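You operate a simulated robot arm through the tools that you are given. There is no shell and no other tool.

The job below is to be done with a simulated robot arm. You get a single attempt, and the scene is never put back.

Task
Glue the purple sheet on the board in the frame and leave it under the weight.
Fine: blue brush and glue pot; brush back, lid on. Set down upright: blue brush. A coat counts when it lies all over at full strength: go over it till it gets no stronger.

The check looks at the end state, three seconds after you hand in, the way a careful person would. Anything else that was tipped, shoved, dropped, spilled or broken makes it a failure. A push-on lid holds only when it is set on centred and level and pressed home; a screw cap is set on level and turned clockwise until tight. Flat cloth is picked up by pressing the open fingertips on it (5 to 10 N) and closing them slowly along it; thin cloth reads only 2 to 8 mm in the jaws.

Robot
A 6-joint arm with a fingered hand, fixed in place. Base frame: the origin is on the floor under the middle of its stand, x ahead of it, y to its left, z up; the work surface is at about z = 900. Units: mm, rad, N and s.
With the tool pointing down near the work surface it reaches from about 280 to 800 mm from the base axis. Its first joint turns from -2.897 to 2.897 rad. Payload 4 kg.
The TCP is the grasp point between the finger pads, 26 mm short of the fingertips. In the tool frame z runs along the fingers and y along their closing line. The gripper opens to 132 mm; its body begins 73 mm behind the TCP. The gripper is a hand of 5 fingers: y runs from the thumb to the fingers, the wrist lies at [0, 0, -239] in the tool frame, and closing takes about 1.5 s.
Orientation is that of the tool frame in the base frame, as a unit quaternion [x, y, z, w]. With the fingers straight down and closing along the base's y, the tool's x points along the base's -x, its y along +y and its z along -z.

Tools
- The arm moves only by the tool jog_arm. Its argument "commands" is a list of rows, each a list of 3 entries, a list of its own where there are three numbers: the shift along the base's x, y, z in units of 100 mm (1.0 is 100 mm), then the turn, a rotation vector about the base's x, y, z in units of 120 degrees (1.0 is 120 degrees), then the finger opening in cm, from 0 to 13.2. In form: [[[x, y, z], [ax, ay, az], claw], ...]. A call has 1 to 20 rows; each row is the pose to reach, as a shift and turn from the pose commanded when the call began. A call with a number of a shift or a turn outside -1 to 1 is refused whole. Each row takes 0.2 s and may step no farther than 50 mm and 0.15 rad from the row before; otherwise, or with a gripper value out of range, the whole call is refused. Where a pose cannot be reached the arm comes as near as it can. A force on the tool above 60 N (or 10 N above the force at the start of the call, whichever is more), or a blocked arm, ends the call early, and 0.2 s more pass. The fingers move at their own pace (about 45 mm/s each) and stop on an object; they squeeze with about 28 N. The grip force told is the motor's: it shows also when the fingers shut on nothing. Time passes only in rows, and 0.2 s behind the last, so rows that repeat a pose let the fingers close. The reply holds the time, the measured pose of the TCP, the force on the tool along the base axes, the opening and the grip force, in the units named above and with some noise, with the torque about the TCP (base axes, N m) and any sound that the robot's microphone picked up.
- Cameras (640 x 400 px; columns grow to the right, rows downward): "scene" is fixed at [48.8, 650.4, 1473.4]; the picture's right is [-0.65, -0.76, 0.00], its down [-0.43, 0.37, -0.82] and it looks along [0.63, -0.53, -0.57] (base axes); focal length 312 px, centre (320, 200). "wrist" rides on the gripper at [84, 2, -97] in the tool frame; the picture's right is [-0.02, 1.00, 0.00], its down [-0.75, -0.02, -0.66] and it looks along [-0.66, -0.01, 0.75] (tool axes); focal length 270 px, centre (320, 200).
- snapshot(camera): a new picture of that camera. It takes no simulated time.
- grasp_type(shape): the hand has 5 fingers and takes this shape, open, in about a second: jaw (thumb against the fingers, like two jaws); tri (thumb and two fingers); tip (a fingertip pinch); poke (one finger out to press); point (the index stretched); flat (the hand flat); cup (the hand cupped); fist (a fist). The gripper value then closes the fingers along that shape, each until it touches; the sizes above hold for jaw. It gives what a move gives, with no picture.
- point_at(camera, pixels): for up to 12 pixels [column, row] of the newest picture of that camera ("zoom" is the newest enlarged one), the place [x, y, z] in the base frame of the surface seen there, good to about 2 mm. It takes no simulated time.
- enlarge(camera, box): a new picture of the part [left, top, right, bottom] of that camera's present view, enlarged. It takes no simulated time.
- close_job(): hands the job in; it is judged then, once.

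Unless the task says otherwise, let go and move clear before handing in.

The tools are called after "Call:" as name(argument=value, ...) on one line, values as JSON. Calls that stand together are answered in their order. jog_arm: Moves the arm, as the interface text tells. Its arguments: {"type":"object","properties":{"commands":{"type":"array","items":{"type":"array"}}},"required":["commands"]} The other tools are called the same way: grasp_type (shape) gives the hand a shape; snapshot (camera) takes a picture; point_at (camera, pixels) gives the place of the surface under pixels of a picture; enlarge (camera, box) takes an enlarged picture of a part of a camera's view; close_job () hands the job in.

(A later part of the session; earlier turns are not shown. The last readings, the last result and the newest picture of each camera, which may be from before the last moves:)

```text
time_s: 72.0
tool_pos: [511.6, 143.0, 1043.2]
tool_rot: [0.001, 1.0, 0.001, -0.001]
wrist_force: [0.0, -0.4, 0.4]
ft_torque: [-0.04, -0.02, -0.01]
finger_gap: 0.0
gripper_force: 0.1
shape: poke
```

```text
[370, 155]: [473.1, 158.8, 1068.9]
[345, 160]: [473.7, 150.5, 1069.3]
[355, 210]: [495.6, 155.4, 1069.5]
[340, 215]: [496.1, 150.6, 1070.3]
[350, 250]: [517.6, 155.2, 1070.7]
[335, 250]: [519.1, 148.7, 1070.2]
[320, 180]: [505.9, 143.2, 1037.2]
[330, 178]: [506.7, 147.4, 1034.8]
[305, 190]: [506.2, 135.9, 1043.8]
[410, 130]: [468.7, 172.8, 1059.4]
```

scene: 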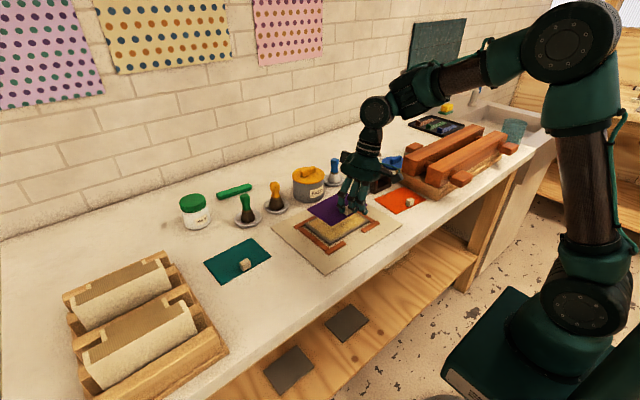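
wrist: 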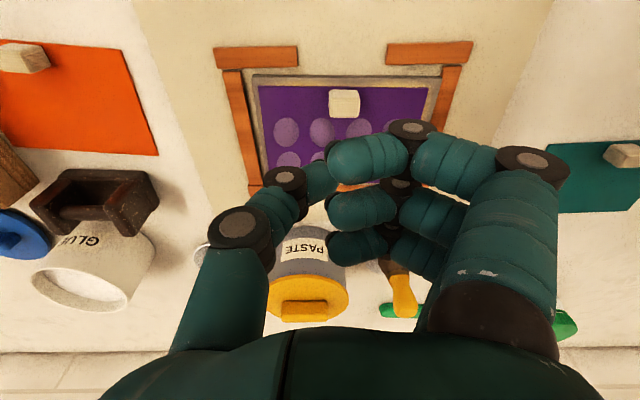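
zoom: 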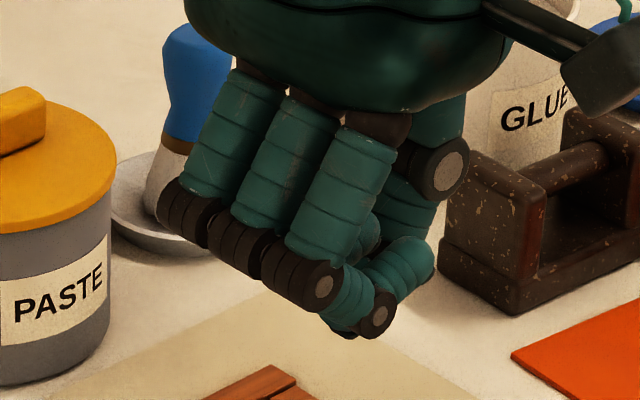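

Poke leaves only the thumb a little lower than the curled fingers. The "point" shape (index stretched) may suit better — I'll try it.

Call:
grasp_type(shape="point")

Call:
snapshot(camera="wrist")

Call:
enlarge(camera="scene", box=[310, 140, 400, 230])

```text
time_s: 72.9
tool_pos: [512.7, 142.9, 1043.6]
tool_rot: [0.001, 1.0, 0.001, 0.0]
wrist_force: [0.5, -0.3, -0.6]
ft_torque: [-0.03, -0.01, 0.02]
finger_gap: 126.2
gripper_force: 0.0
shape: point
```

```text
taken
```

wrist: 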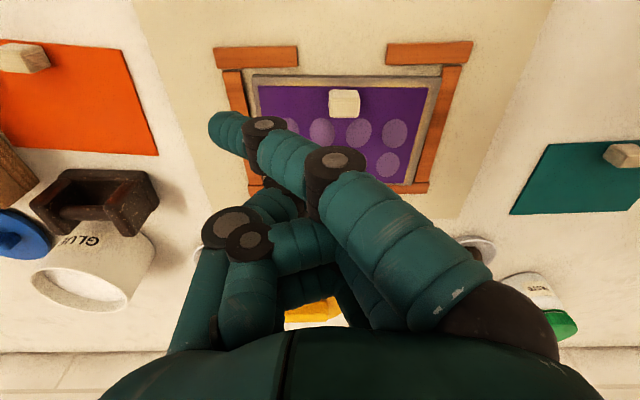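

```text
4.44 times, centred on (355, 185) of scene
```

zoom: 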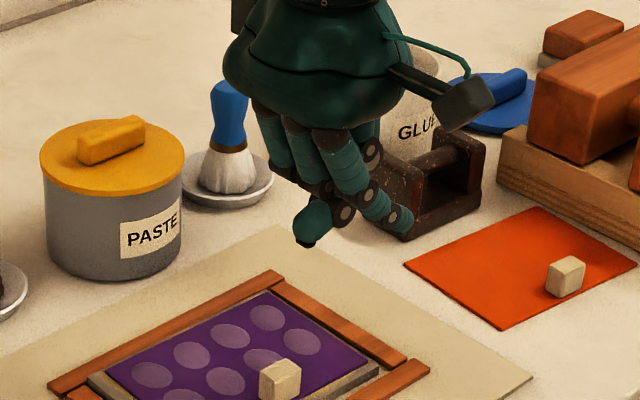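

In "point" the index sticks out sideways, hard to press with. I'll use the jaw shape nearly closed, so the fingertips point straight down in a row, and check their heights.

Call:
grasp_type(shape="jaw")

Call:
jog_arm(commands=[[[0.2, 0, 0], [0, 0, 0], 6], [[0.4, 0, 0], [0, 0, 0], 3], [[0.6, 0, 0], [0, 0, 0], 1.5], [[0.62, 0, 0], [0, 0, 0], 1.5], [[0.62, 0, 0], [0, 0, 0], 1.5], [[0.62, 0, 0], [0, 0, 0], 1.5], [[0.62, 0, 0], [0, 0, 0], 1.5], [[0.62, 0, 0], [0, 0, 0], 1.5]])

Call:
snapshot(camera="wrist")

Call:
enlarge(camera="scene", box=[300, 130, 390, 220])

```text
time_s: 73.8
tool_pos: [512.5, 142.5, 1043.7]
tool_rot: [0.001, 1.0, 0.001, 0.0]
wrist_force: [0.0, -0.2, 0.3]
ft_torque: [-0.01, 0.03, 0.04]
finger_gap: 131.8
gripper_force: 0.1
shape: jaw
```

```text
time_s: 75.6
tool_pos: [574.1, 141.0, 1044.5]
tool_rot: [0.001, 1.0, 0.002, 0.0]
wrist_force: [0.5, 1.1, 0.4]
ft_torque: [0.01, 0.01, 0.02]
finger_gap: 15.4
gripper_force: 0.0
shape: jaw
```

```text
taken
```

wrist: 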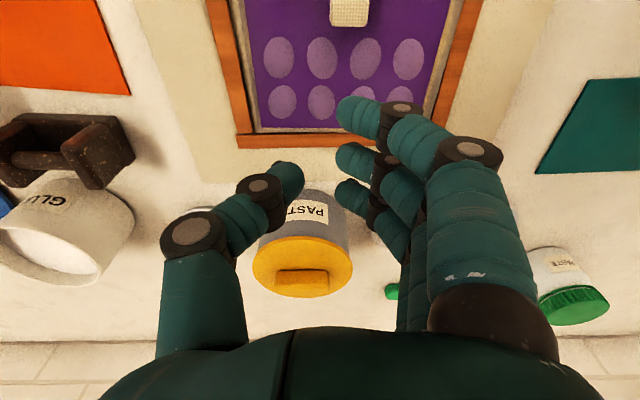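

```text
4.44 times, centred on (345, 175) of scene
```

zoom: 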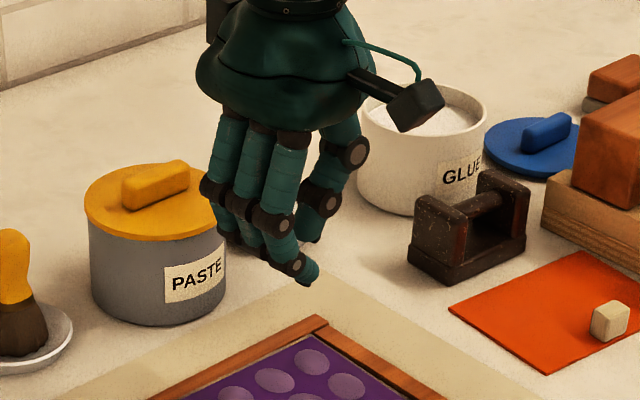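

Call:
point_at(camera="zoom", pixels=[[308, 278], [310, 284], [265, 255], [230, 240], [318, 235], [315, 240]])

Call:
point_at(camera="wrist", pixels=[[345, 105], [343, 115], [342, 155], [340, 160], [340, 190], [298, 170], [300, 165], [280, 58], [321, 58], [365, 58]])

```text
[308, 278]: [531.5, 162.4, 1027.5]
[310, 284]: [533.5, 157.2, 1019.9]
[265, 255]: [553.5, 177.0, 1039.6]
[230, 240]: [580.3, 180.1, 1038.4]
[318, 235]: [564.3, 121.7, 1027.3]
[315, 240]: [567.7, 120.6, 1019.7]
```

```text
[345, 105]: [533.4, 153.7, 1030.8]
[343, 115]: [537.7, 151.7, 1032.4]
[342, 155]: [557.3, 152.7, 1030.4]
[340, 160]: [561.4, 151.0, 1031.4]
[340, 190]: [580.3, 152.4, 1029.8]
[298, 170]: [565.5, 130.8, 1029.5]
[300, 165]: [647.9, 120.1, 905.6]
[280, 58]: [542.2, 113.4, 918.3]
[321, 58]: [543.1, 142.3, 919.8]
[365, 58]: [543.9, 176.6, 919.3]
```

The fingertips hang 25 mm below the TCP: four in a row at y+14 and the thumb at y−18 — just the bubble pitch. I lower first with the thumb over (575,114) and the fingers over the y≈147 pair.

Call:
jog_arm(commands=[[[0.02, -0.085, -0.3], [0, 0, 0], 1.5], [[0.02, -0.085, -0.6], [0, 0, 0], 1.5], [[0.02, -0.085, -0.85], [0, 0, 0], 1.5], [[0.02, -0.085, -0.95], [0, 0, 0], 1.5], [[0.02, -0.085, -1.0], [0, 0, 0], 1.5]])

Call:
jog_arm(commands=[[[0, 0, -0.02], [0, 0, 0], 1.5], [[0, 0, -0.03], [0, 0, 0], 1.5], [[0, 0, -0.04], [0, 0, 0], 1.5]])

Call:
snapshot(camera="wrist")

Call:
enlarge(camera="scene", box=[300, 180, 390, 250])

```text
time_s: 76.8
tool_pos: [575.8, 133.0, 944.4]
tool_rot: [0.001, 1.0, 0.001, 0.001]
wrist_force: [0.3, 0.1, -0.7]
ft_torque: [0.02, 0.0, 0.04]
finger_gap: 15.8
gripper_force: 0.1
shape: jaw
```

```text
time_s: 77.6
tool_pos: [575.4, 132.4, 941.5]
tool_rot: [0.001, 1.0, 0.001, 0.001]
wrist_force: [3.0, -0.4, 17.3]
ft_torque: [-0.13, 0.07, -0.02]
finger_gap: 16.2
gripper_force: 0.0
shape: jaw
```

```text
taken
```

wrist: 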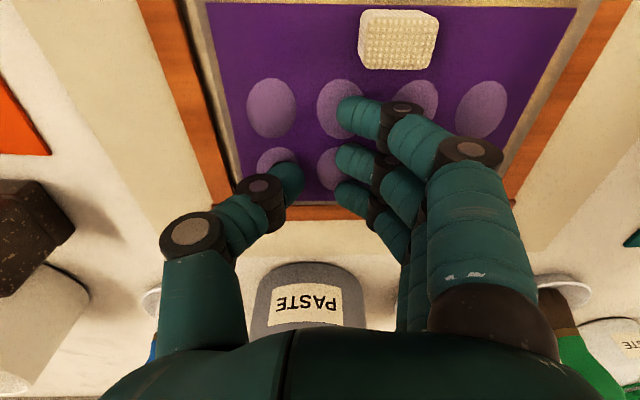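

```text
5.71 times, centred on (345, 215) of scene
```

zoom: 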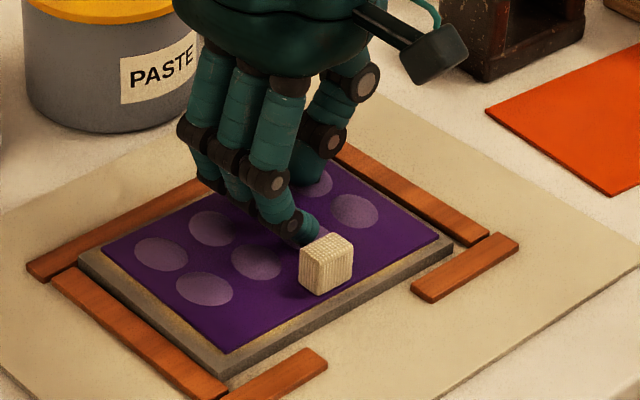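

The thumb and fingertips press with 17 N on three bubbles. I'll lift a bit and see whether they went down.

Call:
jog_arm(commands=[[[0, 0, 0.0], [0, 0, 0], 1.5], [[0, 0, 0.15], [0, 0, 0], 1.5], [[0, 0, 0.4], [0, 0, 0], 1.5]])

Call:
snapshot(camera="wrist")

Call:
enlarge(camera="scene", box=[300, 180, 390, 250])

```text
time_s: 78.4
tool_pos: [575.8, 133.0, 980.3]
tool_rot: [0.0, 1.0, 0.002, 0.0]
wrist_force: [-0.1, -0.4, 1.4]
ft_torque: [-0.01, 0.02, 0.01]
finger_gap: 15.7
gripper_force: 0.0
shape: jaw
```

```text
taken
```

wrist: 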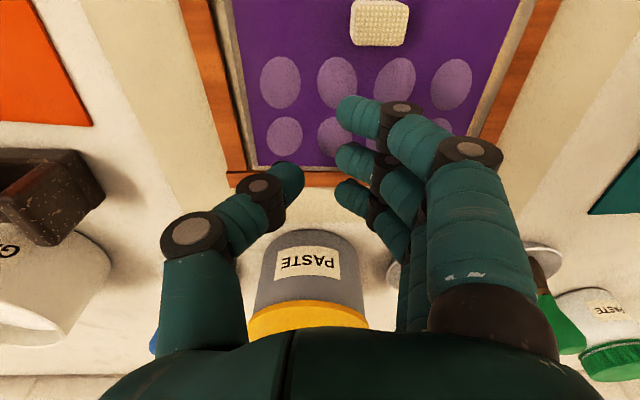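

```text
5.71 times, centred on (345, 215) of scene
```

zoom: 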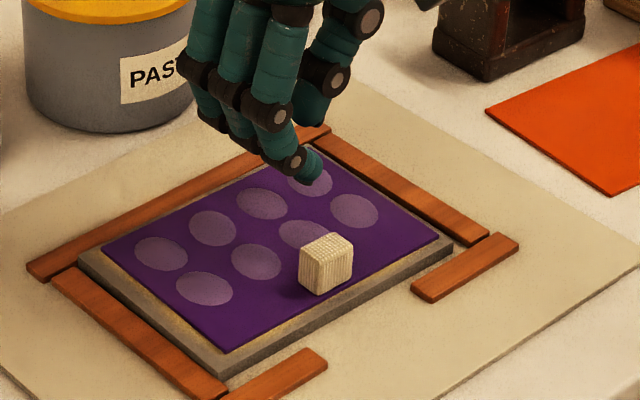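

Static pressing left the bubbles unchanged. I'll try smoothing: press lightly with the fingertips at the +y end and rub across the bubbles toward −y (which would also nudge the board back to centre).

Call:
jog_arm(commands=[[[0, 0.33, 0], [0, 0, 0], 1.5], [[0, 0.66, 0], [0, 0, 0], 1.5], [[0, 0.66, -0.25], [0, 0, 0], 1.5], [[0, 0.66, -0.36], [0, 0, 0], 1.5], [[0, 0.66, -0.385], [0, 0, 0], 1.5]])

Call:
snapshot(camera="wrist")

Call:
enlarge(camera="scene", box=[290, 180, 390, 250])

```text
time_s: 79.6
tool_pos: [577.3, 200.4, 941.2]
tool_rot: [0.001, 1.0, 0.0, 0.001]
wrist_force: [-1.8, -0.4, 3.0]
ft_torque: [-0.05, 0.0, -0.02]
finger_gap: 15.4
gripper_force: 0.0
shape: jaw
```

```text
taken
```

wrist: 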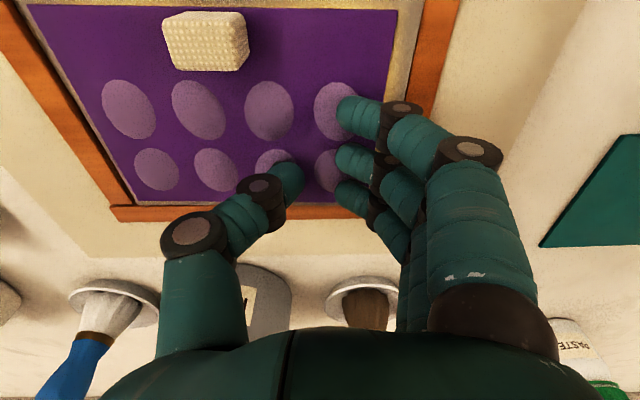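

```text
5.71 times, centred on (340, 215) of scene
```

zoom: 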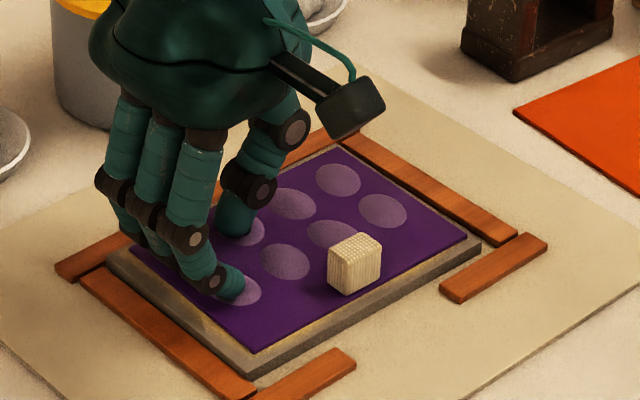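

Fingertips touch the y≈213 pair with 3 N. I add a millimetre and rub 35 mm toward −y, then look.

Call:
jog_arm(commands=[[[0, 0, -0.01], [0, 0, 0], 1.5], [[0, -0.1, -0.01], [0, 0, 0], 1.5], [[0, -0.2, -0.01], [0, 0, 0], 1.5], [[0, -0.33, -0.01], [0, 0, 0], 1.5]])

Call:
snapshot(camera="wrist")

Call:
enlarge(camera="scene", box=[290, 180, 390, 250])

```text
time_s: 80.6
tool_pos: [578.1, 167.9, 941.6]
tool_rot: [0.0, 1.0, 0.002, 0.002]
wrist_force: [-0.4, 10.0, 27.0]
ft_torque: [0.64, 0.42, -0.12]
finger_gap: 16.3
gripper_force: 0.1
shape: jaw
```

```text
taken
```

wrist: 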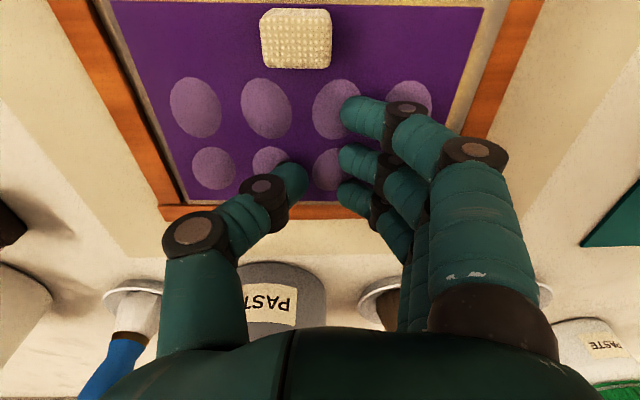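

```text
5.71 times, centred on (340, 215) of scene
```

zoom: 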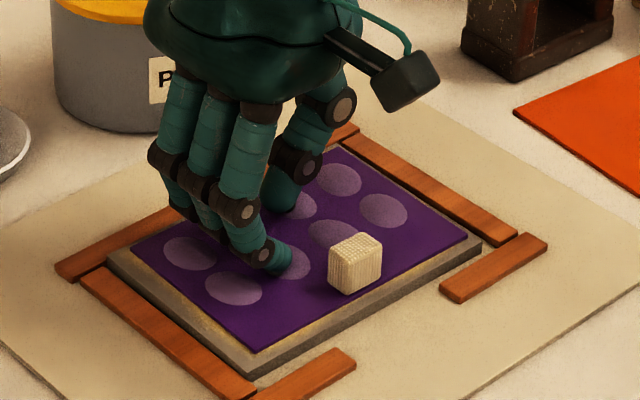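

Rubbing doesn't change the ovals either, and the sheet holds firm, so pressing by finger isn't what clears them — the weight's steady pressure is the next step. I'll fetch the iron weight.

Call:
jog_arm(commands=[[[0, 0, 0.3], [0, 0, 0], 1.5], [[0, 0, 0.7], [0, 0, 0], 3], [[0.1, -0.33, 1.0], [0, 0, 0], 6], [[0.2, -0.75, 1.0], [0, 0, 0], 9], [[0.25, -1.0, 1.0], [0, 0, 0], 11.5]])

Call:
jog_arm(commands=[[[0.07, -0.45, 0], [0, 0, 0], 11.5], [[0.14, -0.9, 0], [0, 0, 0], 11.5], [[0.14, -1.0, 0], [0, 0, 0], 11.5]])

Call:
jog_arm(commands=[[[0.07, -0.45, 0], [0, 0, 0], 11.5], [[0.07, -0.55, 0], [0, 0, 0], 11.5], [[0.07, -0.55, 0], [0, 0, 0], 11.5]])

Call:
snapshot(camera="wrist")

Call:
enlarge(camera="scene", box=[290, 190, 390, 260])

```text
time_s: 81.8
tool_pos: [603.2, 64.0, 1039.0]
tool_rot: [-0.001, 1.0, 0.001, -0.001]
wrist_force: [-0.7, -0.5, -0.1]
ft_torque: [0.02, -0.03, 0.01]
finger_gap: 93.9
gripper_force: 0.0
shape: jaw
```

```text
time_s: 82.6
tool_pos: [614.9, -34.1, 1040.0]
tool_rot: [0.0, 1.0, 0.001, 0.0]
wrist_force: [0.3, -0.7, -0.4]
ft_torque: [0.01, -0.05, 0.0]
finger_gap: 114.9
gripper_force: 0.1
shape: jaw
```

```text
time_s: 83.4
tool_pos: [623.1, -88.8, 1039.0]
tool_rot: [0.0, 1.0, 0.002, 0.0]
wrist_force: [0.4, -0.2, 0.0]
ft_torque: [-0.01, 0.01, 0.03]
finger_gap: 114.9
gripper_force: 0.1
shape: jaw
```

```text
taken
```

wrist: 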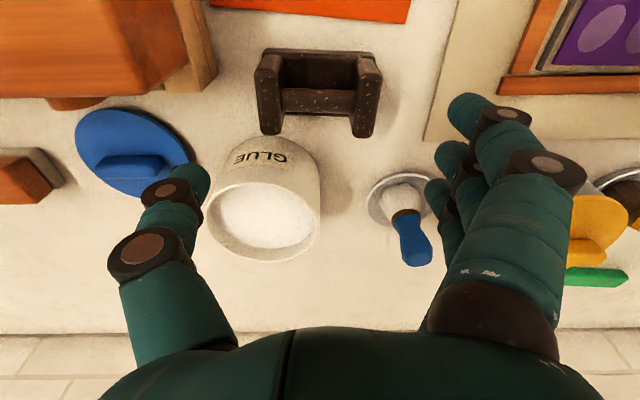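

```text
5.71 times, centred on (340, 225) of scene
```

zoom: 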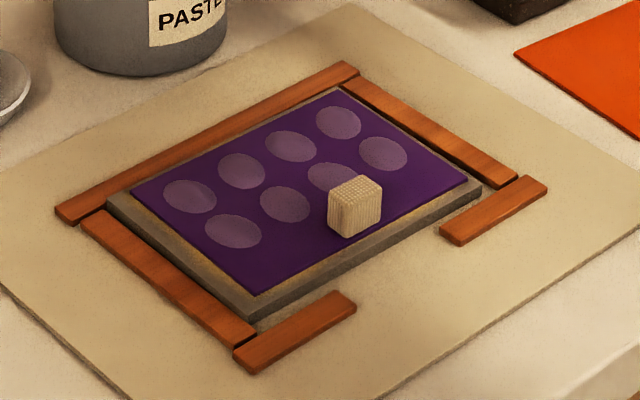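

The weight (wrist 318,95) lies between the open fingers; the bubbles are unchanged. I descend around the weight and grip it by its ends.

Call:
jog_arm(commands=[[[0.01, 0.01, -0.35], [0, 0, 0], 11.5], [[0.01, 0.01, -0.7], [0, 0, 0], 11.5], [[0.01, 0.01, -0.9], [0, 0, 0], 11.5], [[0.01, 0.01, -0.97], [0, 0, 0], 11.5]])

Call:
snapshot(camera="wrist")

Call:
enlarge(camera="scene", box=[320, 130, 430, 210])

```text
time_s: 84.4
tool_pos: [623.7, -86.7, 943.4]
tool_rot: [0.001, 1.0, 0.001, 0.0]
wrist_force: [-0.4, 0.0, -1.1]
ft_torque: [-0.04, 0.0, 0.04]
finger_gap: 114.6
gripper_force: 0.1
shape: jaw
```

```text
taken
```

wrist: 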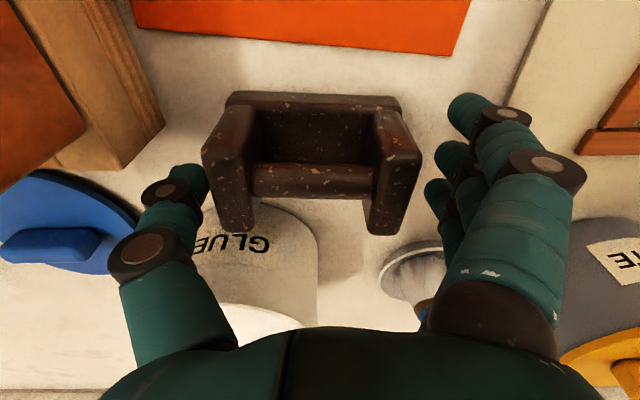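

```text
5.00 times, centred on (375, 170) of scene
```

zoom: 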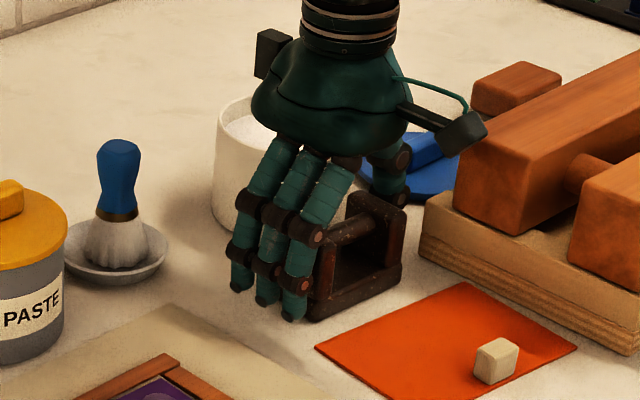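

The weight sits between thumb and fingers with room both sides. Closing.

Call:
jog_arm(commands=[[[0, 0, 0], [0, 0, 0], 9.5], [[0, 0, 0], [0, 0, 0], 8], [[0, 0, 0], [0, 0, 0], 6.5], [[0, 0, 0], [0, 0, 0], 6], [[0, 0, 0], [0, 0, 0], 6], [[0, 0, 0], [0, 0, 0], 6]])

Call:
snapshot(camera="wrist")

```text
time_s: 85.8
tool_pos: [623.4, -85.6, 943.9]
tool_rot: [0.001, 1.0, 0.001, 0.001]
wrist_force: [0.4, -3.4, -0.4]
ft_torque: [0.04, 0.01, -0.01]
finger_gap: 68.1
gripper_force: 0.0
shape: jaw
```

```text
taken
```

wrist: 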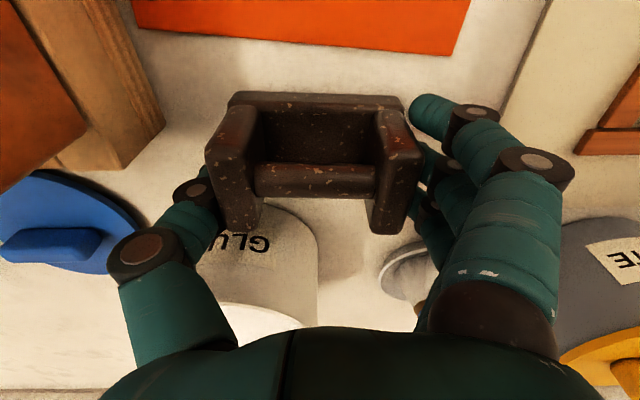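

Contact is made but without squeeze yet; I command full closing.

Call:
jog_arm(commands=[[[0, 0, 0], [0, 0, 0], 4], [[0, 0, 0], [0, 0, 0], 2], [[0, 0, 0], [0, 0, 0], 0], [[0, 0, 0], [0, 0, 0], 0], [[0, 0, 0], [0, 0, 0], 0], [[0, 0, 0], [0, 0, 0], 0]])

Call:
snapshot(camera="wrist")

Call:
enlarge(camera="scene", box=[320, 130, 430, 210])

```text
time_s: 87.2
tool_pos: [624.8, -85.7, 944.4]
tool_rot: [0.001, 1.0, 0.001, 0.0]
wrist_force: [-2.0, -2.0, 0.5]
ft_torque: [0.09, 0.04, 0.05]
finger_gap: 66.0
gripper_force: 28.4
shape: jaw
```

```text
taken
```

wrist: 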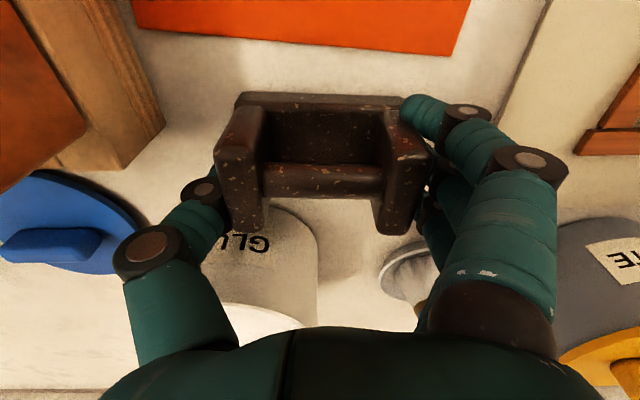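

```text
5.00 times, centred on (375, 170) of scene
```

zoom: 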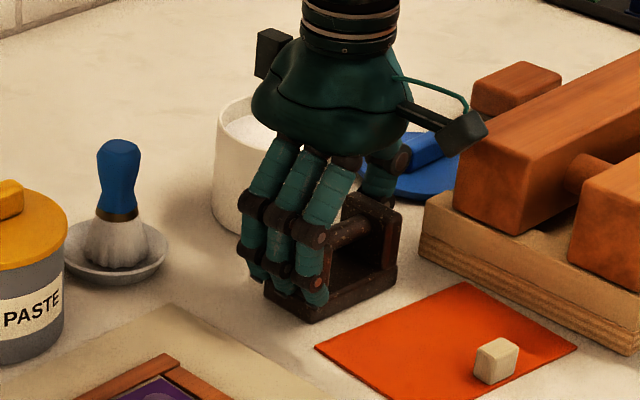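

The weight is gripped (28 N, gap 66). Lifting and checking.

Call:
jog_arm(commands=[[[0, 0, 0.1], [0, 0, 0], 0], [[0, 0, 0.3], [0, 0, 0], 0], [[0, 0, 0.6], [0, 0, 0], 0], [[0, 0, 0.6], [0, 0, 0], 0]])

Call:
snapshot(camera="wrist")

Call:
enlarge(camera="scene", box=[320, 110, 430, 210])

```text
time_s: 88.2
tool_pos: [621.9, -87.2, 1003.5]
tool_rot: [-0.001, 1.0, 0.0, 0.0]
wrist_force: [-0.2, -0.1, -9.4]
ft_torque: [-0.02, -0.14, -0.01]
finger_gap: 66.4
gripper_force: 27.9
shape: jaw
```

```text
taken
```

wrist: 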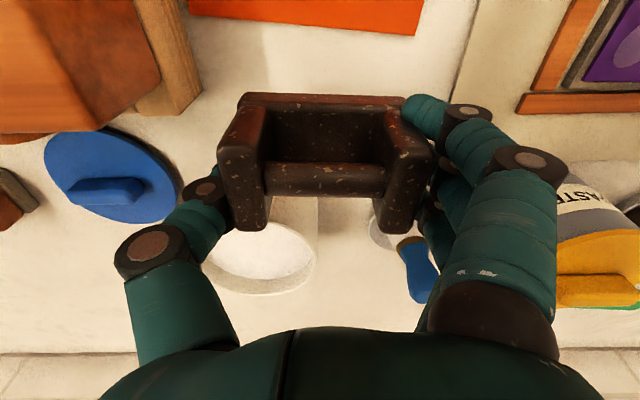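

```text
4.00 times, centred on (375, 160) of scene
```

zoom: 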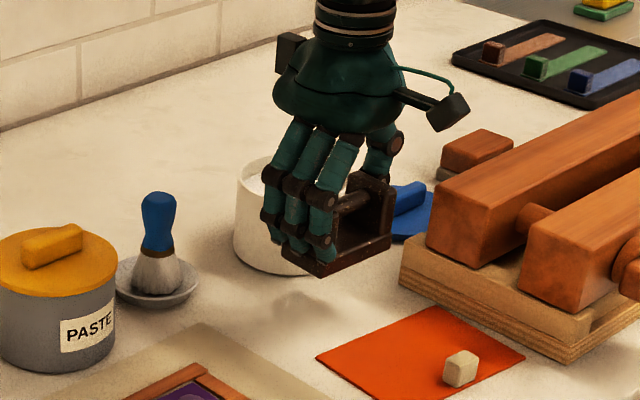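

The weight is lifted (9.4 N). I'll check its tilt before moving.

Call:
point_at(camera="wrist", pixels=[[245, 95], [400, 103], [320, 98], [240, 140], [400, 145], [250, 215], [395, 220], [320, 175], [300, 140], [350, 140]])

Call:
enlarge(camera="scene", box=[350, 150, 400, 185])

Call:
point_at(camera="zoom", pixels=[[270, 290], [290, 315], [440, 240], [455, 260], [445, 130], [360, 270], [290, 330], [450, 275]])

```text
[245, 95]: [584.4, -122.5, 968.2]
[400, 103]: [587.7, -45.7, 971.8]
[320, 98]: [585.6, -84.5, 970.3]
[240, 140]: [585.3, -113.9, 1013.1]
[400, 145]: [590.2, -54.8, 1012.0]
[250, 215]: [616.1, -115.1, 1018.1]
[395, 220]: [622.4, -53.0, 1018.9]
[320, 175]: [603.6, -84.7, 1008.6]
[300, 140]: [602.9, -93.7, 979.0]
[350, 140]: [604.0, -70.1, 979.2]
```

```text
11.43 times, centred on (375, 168) of scene
```

zoom: 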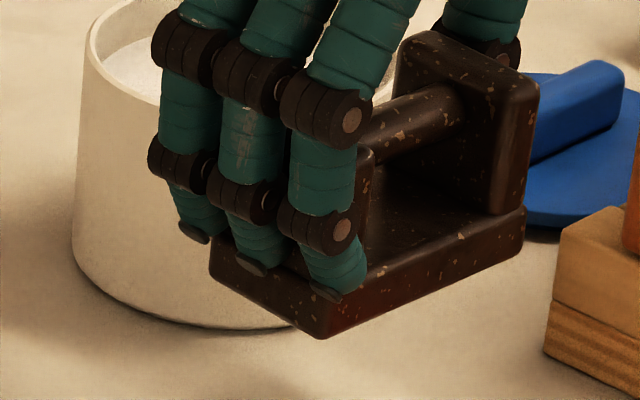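

```text
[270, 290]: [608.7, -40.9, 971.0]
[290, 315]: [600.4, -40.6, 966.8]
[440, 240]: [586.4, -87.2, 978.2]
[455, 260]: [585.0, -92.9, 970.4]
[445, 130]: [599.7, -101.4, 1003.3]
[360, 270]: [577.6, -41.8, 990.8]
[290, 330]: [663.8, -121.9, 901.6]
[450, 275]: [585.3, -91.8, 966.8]
```

The weight hangs pitched ~10° (front low) and turned 2.5°. I'll counter-turn the hand while carrying it above the sheet, to a spot just behind the knob.

Call:
jog_arm(commands=[[[0, 0, 0.2], [0, 0.04, 0.01], 0], [[-0.05, 0.3, 0.35], [0, 0.075, 0.02], 0], [[-0.12, 0.65, 0.35], [0, 0.075, 0.02], 0], [[-0.19, 1.0, 0.35], [0, 0.075, 0.02], 0]])

Call:
jog_arm(commands=[[[-0.1, 0.45, 0], [0, 0, 0], 0], [[-0.19, 0.9, 0], [0, 0, 0], 0], [[-0.2, 1.0, 0], [0, 0, 0], 0]])

Call:
jog_arm(commands=[[[-0.09, 0.4, 0], [0, 0, 0], 0], [[-0.09, 0.47, -0.1], [0, 0, 0], 0], [[-0.09, 0.47, -0.2], [0, 0, 0], 0]])

Call:
snapshot(camera="wrist")

Call:
enlarge(camera="scene", box=[290, 150, 400, 250])

```text
time_s: 89.2
tool_pos: [603.0, 15.0, 1038.6]
tool_rot: [-0.019, 0.997, 0.002, -0.079]
wrist_force: [1.0, -0.8, -9.9]
ft_torque: [-0.01, -0.14, 0.0]
finger_gap: 66.7
gripper_force: 28.3
shape: jaw
```

```text
time_s: 90.0
tool_pos: [583.2, 113.1, 1038.0]
tool_rot: [-0.02, 0.997, 0.001, -0.078]
wrist_force: [0.2, 0.5, -9.5]
ft_torque: [-0.02, -0.15, -0.03]
finger_gap: 66.7
gripper_force: 27.7
shape: jaw
```

```text
time_s: 90.8
tool_pos: [576.3, 156.5, 1017.3]
tool_rot: [-0.021, 0.997, 0.001, -0.078]
wrist_force: [0.3, 0.2, -10.3]
ft_torque: [-0.04, -0.1, -0.02]
finger_gap: 67.1
gripper_force: 27.9
shape: jaw
```

```text
taken
```

wrist: 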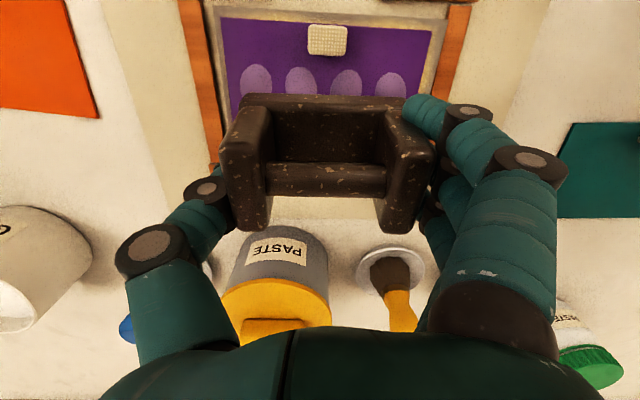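

```text
4.00 times, centred on (345, 200) of scene
```

zoom: 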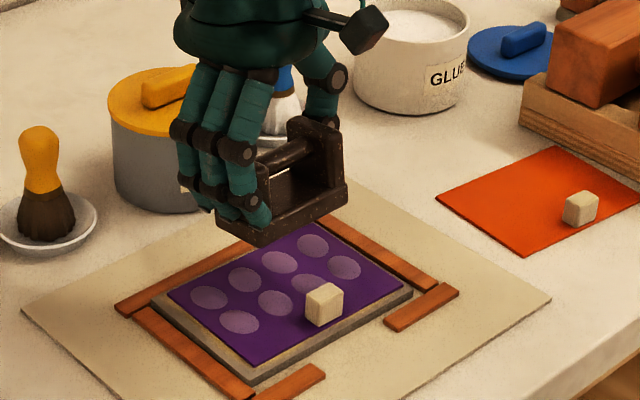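

Call:
point_at(camera="wrist", pixels=[[245, 97], [400, 103], [240, 140], [405, 145], [250, 215], [400, 220], [242, 160], [403, 165], [247, 190], [405, 195]])

Call:
enlarge(camera="scene", box=[315, 170, 375, 215])

Call:
point_at(camera="zoom", pixels=[[180, 265], [190, 285], [60, 235], [400, 180], [400, 200], [290, 240], [70, 245], [195, 270]])

```text
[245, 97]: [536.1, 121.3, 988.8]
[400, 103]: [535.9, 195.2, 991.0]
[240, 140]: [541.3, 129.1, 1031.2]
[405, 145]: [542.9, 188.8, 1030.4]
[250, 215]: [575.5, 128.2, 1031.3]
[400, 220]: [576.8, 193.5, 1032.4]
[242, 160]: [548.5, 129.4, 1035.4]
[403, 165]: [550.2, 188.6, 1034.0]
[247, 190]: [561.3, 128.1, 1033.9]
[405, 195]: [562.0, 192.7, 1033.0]
```

```text
8.89 times, centred on (345, 192) of scene
```

zoom: 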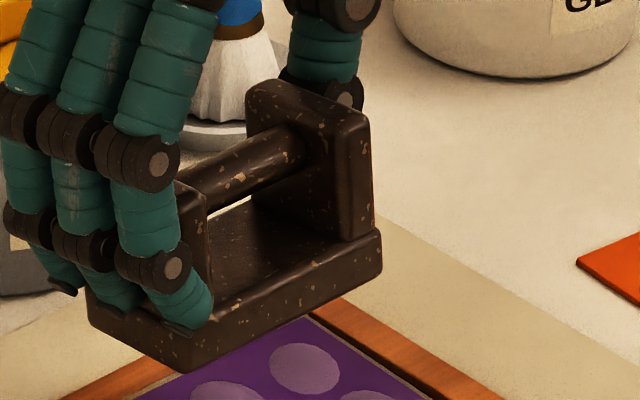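

```text
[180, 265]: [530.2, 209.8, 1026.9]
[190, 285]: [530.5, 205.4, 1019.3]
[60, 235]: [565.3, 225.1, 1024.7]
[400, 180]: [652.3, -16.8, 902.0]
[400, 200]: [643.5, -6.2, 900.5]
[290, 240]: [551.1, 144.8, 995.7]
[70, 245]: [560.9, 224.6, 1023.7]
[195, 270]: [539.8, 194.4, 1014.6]
```

The weight hangs level and square now (post tops z 1031–1035 all over), bottom near z 975. I shift 5 mm in +y and lower it towards the sheet.

Call:
jog_arm(commands=[[[0, 0.05, -0.25], [0, 0, 0], 0], [[0, 0.05, -0.45], [0, 0, 0], 0], [[0, 0.05, -0.53], [0, 0, 0], 0], [[0, 0.05, -0.56], [0, 0, 0], 0]])

Call:
snapshot(camera="wrist")

Call:
enlarge(camera="scene", box=[290, 180, 400, 260])

```text
time_s: 91.8
tool_pos: [576.1, 165.1, 960.1]
tool_rot: [-0.021, 0.997, 0.001, -0.079]
wrist_force: [0.0, 0.6, -9.6]
ft_torque: [-0.02, -0.11, -0.02]
finger_gap: 66.9
gripper_force: 27.7
shape: jaw
```

```text
taken
```

wrist: 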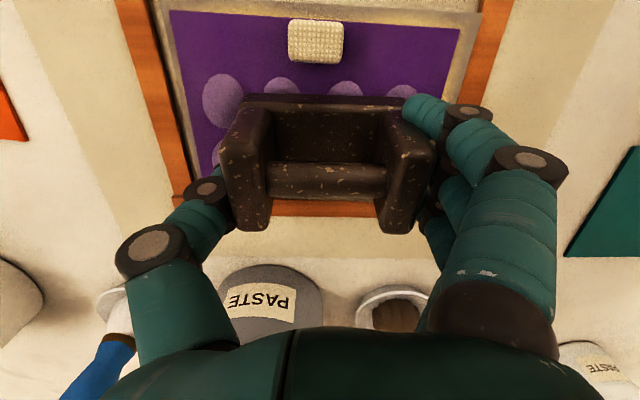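

```text
5.00 times, centred on (345, 220) of scene
```

zoom: 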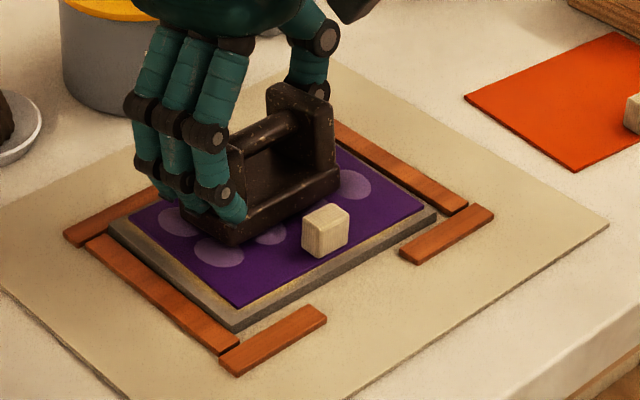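

Still hanging free (−9.6 N) a few mm above. Lowering the last millimetres.

Call:
jog_arm(commands=[[[0, 0, -0.015], [0, 0, 0], 0], [[0, 0, -0.03], [0, 0, 0], 0], [[0, 0, -0.04], [0, 0, 0], 0]])

Call:
enlarge(camera="scene", box=[290, 180, 400, 260])

```text
time_s: 92.6
tool_pos: [575.8, 164.3, 958.2]
tool_rot: [-0.021, 0.997, 0.001, -0.079]
wrist_force: [-0.9, -1.3, 2.8]
ft_torque: [-0.05, -0.2, 0.0]
finger_gap: 66.6
gripper_force: 27.7
shape: jaw
```

```text
5.00 times, centred on (345, 220) of scene
```

zoom: 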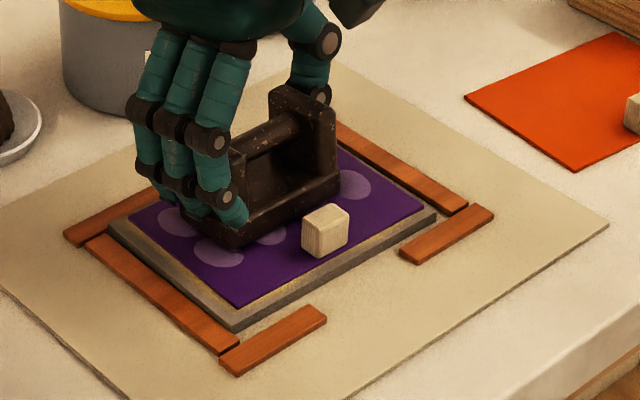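

The weight rests on the sheet (+2.8 N). I'll hold it there for two seconds and see whether the visible bubbles (zoom 355,183; 218,252) go down.

Call:
jog_arm(commands=[[[0, 0, 0], [0, 0, 0], 0], [[0, 0, 0], [0, 0, 0], 0], [[0, 0, 0], [0, 0, 0], 0], [[0, 0, 0], [0, 0, 0], 0], [[0, 0, 0], [0, 0, 0], 0], [[0, 0, 0], [0, 0, 0], 0], [[0, 0, 0], [0, 0, 0], 0], [[0, 0, 0], [0, 0, 0], 0], [[0, 0, 0], [0, 0, 0], 0], [[0, 0, 0], [0, 0, 0], 0]])

Call:
enlarge(camera="scene", box=[300, 190, 390, 255])

Call:
snapshot(camera="wrist")

```text
time_s: 94.8
tool_pos: [576.1, 164.4, 958.0]
tool_rot: [-0.02, 0.997, 0.001, -0.078]
wrist_force: [-0.9, -2.1, 8.2]
ft_torque: [-0.12, -0.21, 0.01]
finger_gap: 66.5
gripper_force: 28.0
shape: jaw
```

```text
6.15 times, centred on (345, 222) of scene
```

zoom: 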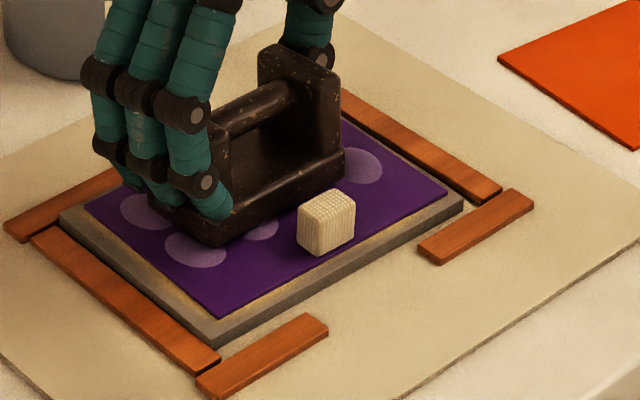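

```text
taken
```

wrist: 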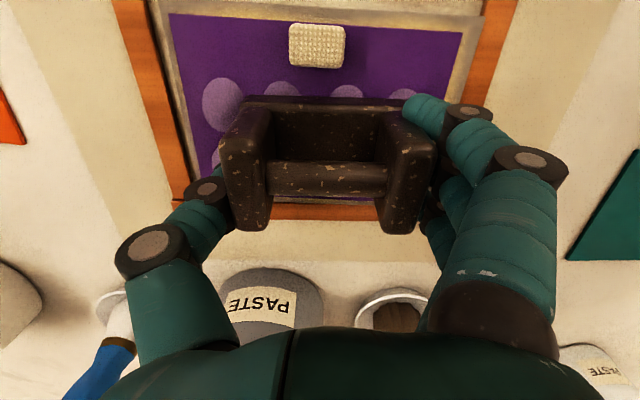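

The bubbles persist. Before doing anything else I'll look closely at the other props, since the cure may be visible there (pictures cost no time).

Call:
enlarge(camera="scene", box=[400, 90, 500, 150])

Call:
enlarge(camera="scene", box=[180, 170, 300, 240])

Call:
enlarge(camera="scene", box=[250, 290, 400, 400])

Call:
enlarge(camera="scene", box=[310, 200, 380, 245])

```text
6.40 times, centred on (450, 120) of scene
```

zoom: 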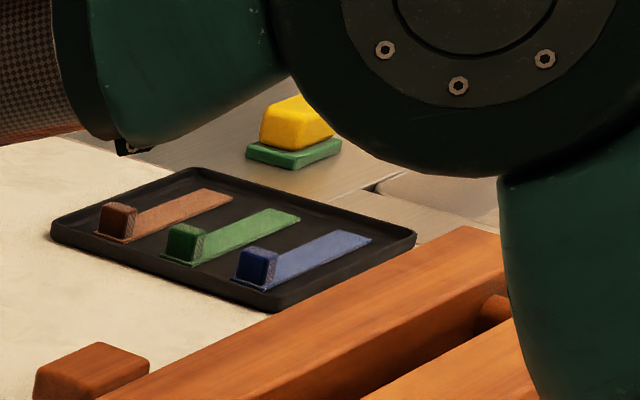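

```text
5.33 times, centred on (240, 205) of scene
```

zoom: 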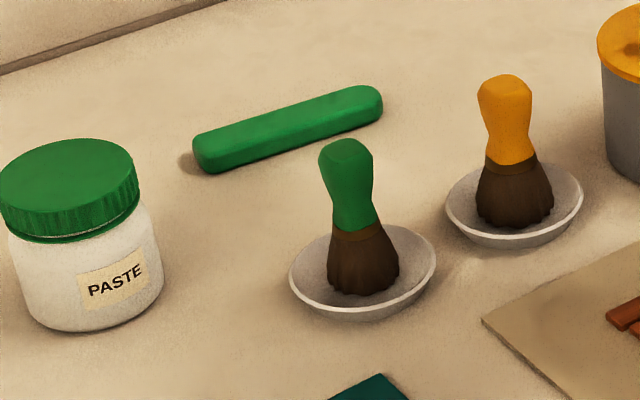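

```text
3.64 times, centred on (325, 345) of scene
```

zoom: 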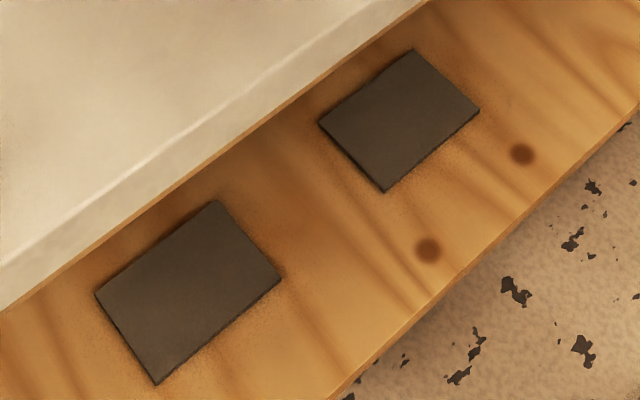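

```text
8.89 times, centred on (345, 222) of scene
```

zoom: 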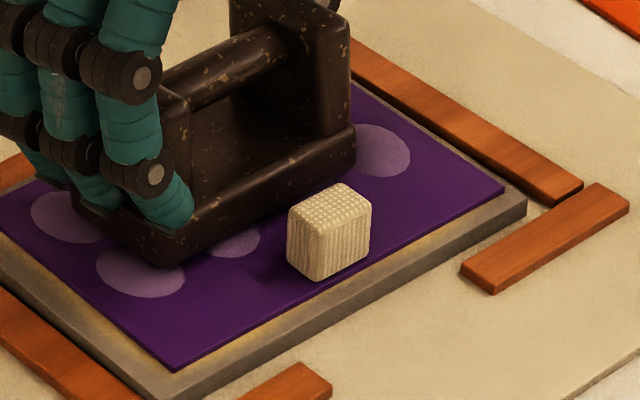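

The folder, sponge and ribbons belong to other work. The sheet is evidently bonded (the board moved along with it), so the weight's rest is what remains. I'll let go of the weight gently and rise straight up.

Call:
jog_arm(commands=[[[0, 0, 0.003], [0, 0, 0], 6.8], [[0, 0, 0.003], [0, 0, 0], 7.5], [[0, 0, 0.003], [0, 0, 0], 8.5], [[0, 0, 0.003], [0, 0, 0], 10], [[0, 0, 0.003], [0, 0, 0], 11.5], [[0, 0, 0.003], [0, 0, 0], 11.5]])

Call:
snapshot(camera="wrist")

Call:
enlarge(camera="scene", box=[300, 180, 390, 250])

```text
time_s: 96.2
tool_pos: [575.1, 164.5, 958.6]
tool_rot: [-0.021, 0.997, 0.001, -0.079]
wrist_force: [-0.4, 0.1, 0.1]
ft_torque: [0.01, 0.02, 0.04]
finger_gap: 114.7
gripper_force: 0.0
shape: jaw
```

```text
taken
```

wrist: 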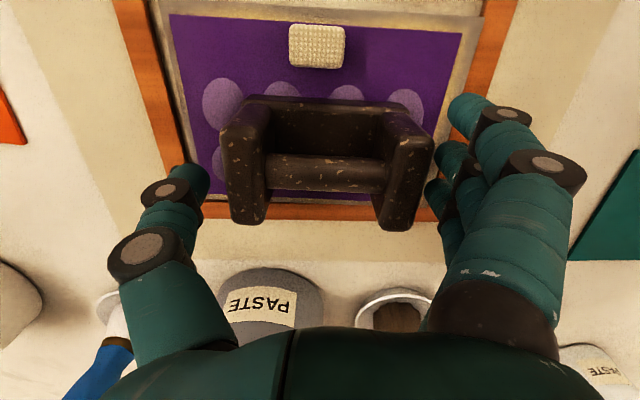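

```text
5.71 times, centred on (345, 215) of scene
```

zoom: 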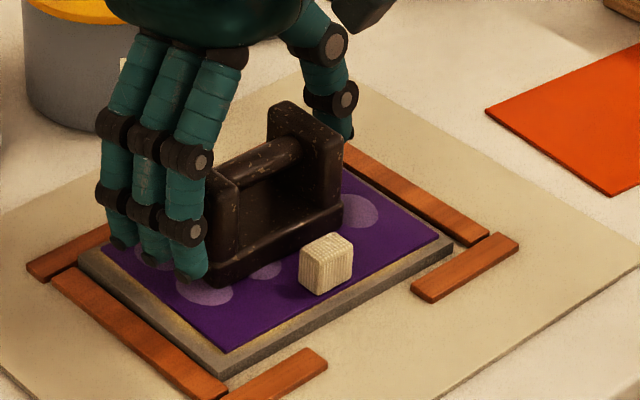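

The weight stands on its own. I rise straight up, then square the hand, and look again.

Call:
jog_arm(commands=[[[0, 0, 0.3], [0, 0, 0], 11.5], [[0, 0, 0.7], [0, 0, 0], 11.5], [[0, 0, 0.95], [0, -0.04, -0.01], 11.5], [[0, 0, 0.95], [0, -0.075, -0.02], 11.5], [[0, 0, 0.95], [0, -0.075, -0.02], 11.5]])

Call:
snapshot(camera="wrist")

Call:
enlarge(camera="scene", box=[300, 180, 390, 250])

```text
time_s: 97.4
tool_pos: [575.6, 165.3, 1055.3]
tool_rot: [0.001, 1.0, 0.001, 0.001]
wrist_force: [-0.1, 0.6, -0.3]
ft_torque: [-0.01, 0.01, -0.02]
finger_gap: 114.4
gripper_force: 0.0
shape: jaw
```

```text
taken
```

wrist: 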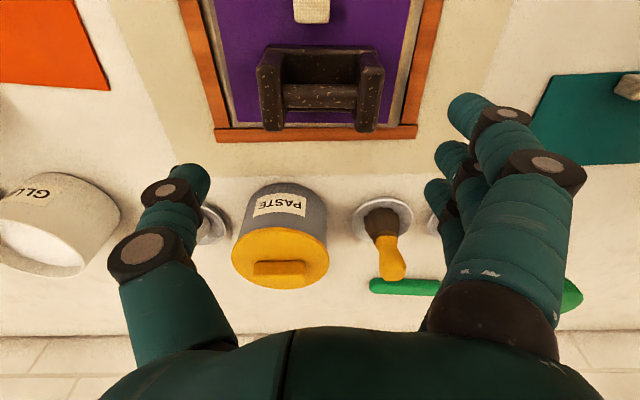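

```text
5.71 times, centred on (345, 215) of scene
```

zoom: 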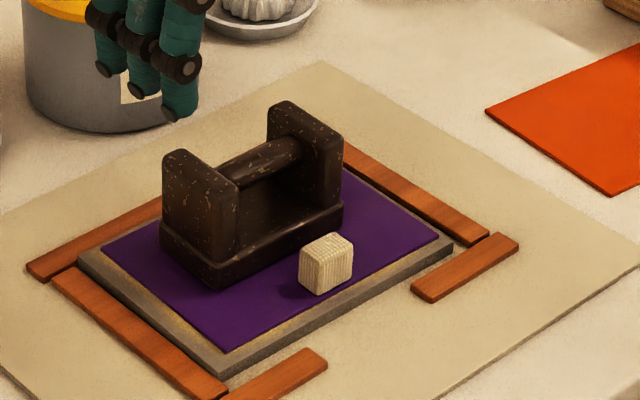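

The bubbles are gone — under the resting weight the sheet lies flat. Now the lid: I travel high over to it with the fingers part open.

Call:
jog_arm(commands=[[[0.1, -0.45, 0.1], [0, 0, 0], 10], [[0.2, -0.9, 0.2], [0, 0, 0], 10], [[0.22, -1.0, 0.2], [0, 0, 0], 10]])

Call:
jog_arm(commands=[[[0.12, -0.45, 0], [0, 0, 0], 10], [[0.24, -0.9, 0], [0, 0, 0], 10], [[0.26, -1.0, 0], [0, 0, 0], 10]])

Call:
jog_arm(commands=[[[0.12, -0.45, 0], [0, 0, 0], 10], [[0.24, -0.9, 0], [0, 0, 0], 10], [[0.26, -1.0, 0], [0, 0, 0], 10]])

Call:
jog_arm(commands=[[[0.12, -0.45, 0], [0, 0, 0], 10], [[0.24, -0.9, 0], [0, 0, 0], 10], [[0.3, -1.0, 0], [0, 0, 0], 10], [[0.3, -1.0, 0], [0, 0, 0], 10]])

Call:
snapshot(camera="wrist")

Call:
snapshot(camera="scene")

```text
time_s: 98.2
tool_pos: [596.5, 62.0, 1073.6]
tool_rot: [0.0, 1.0, 0.002, 0.0]
wrist_force: [0.2, -0.6, -1.0]
ft_torque: [-0.01, -0.04, -0.01]
finger_gap: 100.4
gripper_force: 0.0
shape: jaw
```

```text
time_s: 99.0
tool_pos: [622.7, -38.4, 1076.1]
tool_rot: [0.0, 1.0, 0.001, 0.0]
wrist_force: [-0.1, -0.1, 0.6]
ft_torque: [0.02, 0.02, 0.01]
finger_gap: 100.6
gripper_force: 0.1
shape: jaw
```

```text
time_s: 99.8
tool_pos: [651.5, -137.5, 1075.3]
tool_rot: [0.001, 1.0, 0.001, 0.0]
wrist_force: [-0.1, 0.1, 0.5]
ft_torque: [0.0, -0.01, -0.02]
finger_gap: 100.5
gripper_force: 0.0
shape: jaw
```

```text
time_s: 100.8
tool_pos: [678.7, -235.8, 1072.8]
tool_rot: [0.001, 1.0, 0.001, 0.0]
wrist_force: [1.3, -1.2, -0.4]
ft_torque: [-0.01, -0.01, 0.01]
finger_gap: 100.5
gripper_force: 0.1
shape: jaw
```

```text
taken
```

wrist: 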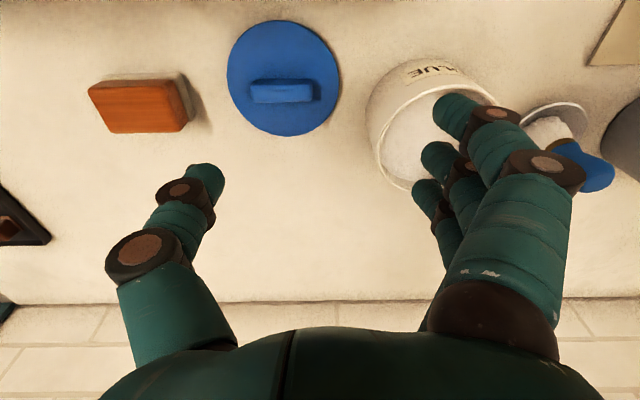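

```text
taken
```

scene: 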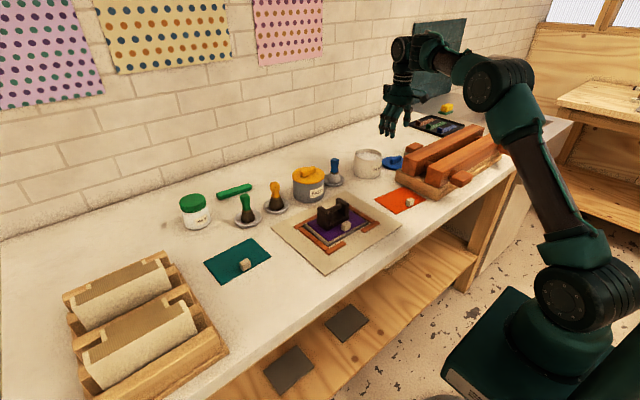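

The lid is clearly in view (wrist 284,78). I'll measure the lid and its handle, and the pot rim.

Call:
enlarge(camera="wrist", box=[210, 0, 370, 150])

Call:
point_at(camera="wrist", pixels=[[228, 78], [339, 78], [284, 22], [284, 134], [250, 93], [313, 93], [282, 85], [282, 92], [282, 98], [260, 50], [300, 115], [282, 110]])

Call:
point_at(camera="wrist", pixels=[[376, 130], [400, 105], [440, 77], [405, 150], [410, 186], [470, 85], [130, 85], [185, 100], [100, 90], [138, 130]])

```text
2.67 times, centred on (290, 75) of wrist
```

zoom: 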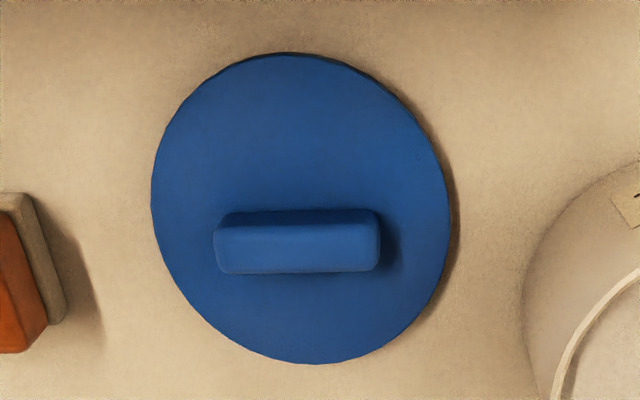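

```text
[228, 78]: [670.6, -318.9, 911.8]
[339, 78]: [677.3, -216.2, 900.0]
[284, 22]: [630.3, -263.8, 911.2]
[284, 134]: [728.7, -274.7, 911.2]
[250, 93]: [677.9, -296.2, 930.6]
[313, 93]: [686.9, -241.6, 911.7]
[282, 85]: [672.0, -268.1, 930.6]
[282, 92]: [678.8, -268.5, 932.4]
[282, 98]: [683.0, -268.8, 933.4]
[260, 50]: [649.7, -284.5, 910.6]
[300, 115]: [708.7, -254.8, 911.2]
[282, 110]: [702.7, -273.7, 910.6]
```

```text
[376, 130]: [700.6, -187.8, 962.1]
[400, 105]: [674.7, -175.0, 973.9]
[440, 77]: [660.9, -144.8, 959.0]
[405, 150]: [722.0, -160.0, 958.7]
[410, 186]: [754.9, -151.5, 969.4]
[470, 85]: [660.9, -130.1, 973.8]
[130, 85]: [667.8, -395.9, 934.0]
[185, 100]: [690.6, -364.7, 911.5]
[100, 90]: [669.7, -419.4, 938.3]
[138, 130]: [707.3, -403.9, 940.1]
```

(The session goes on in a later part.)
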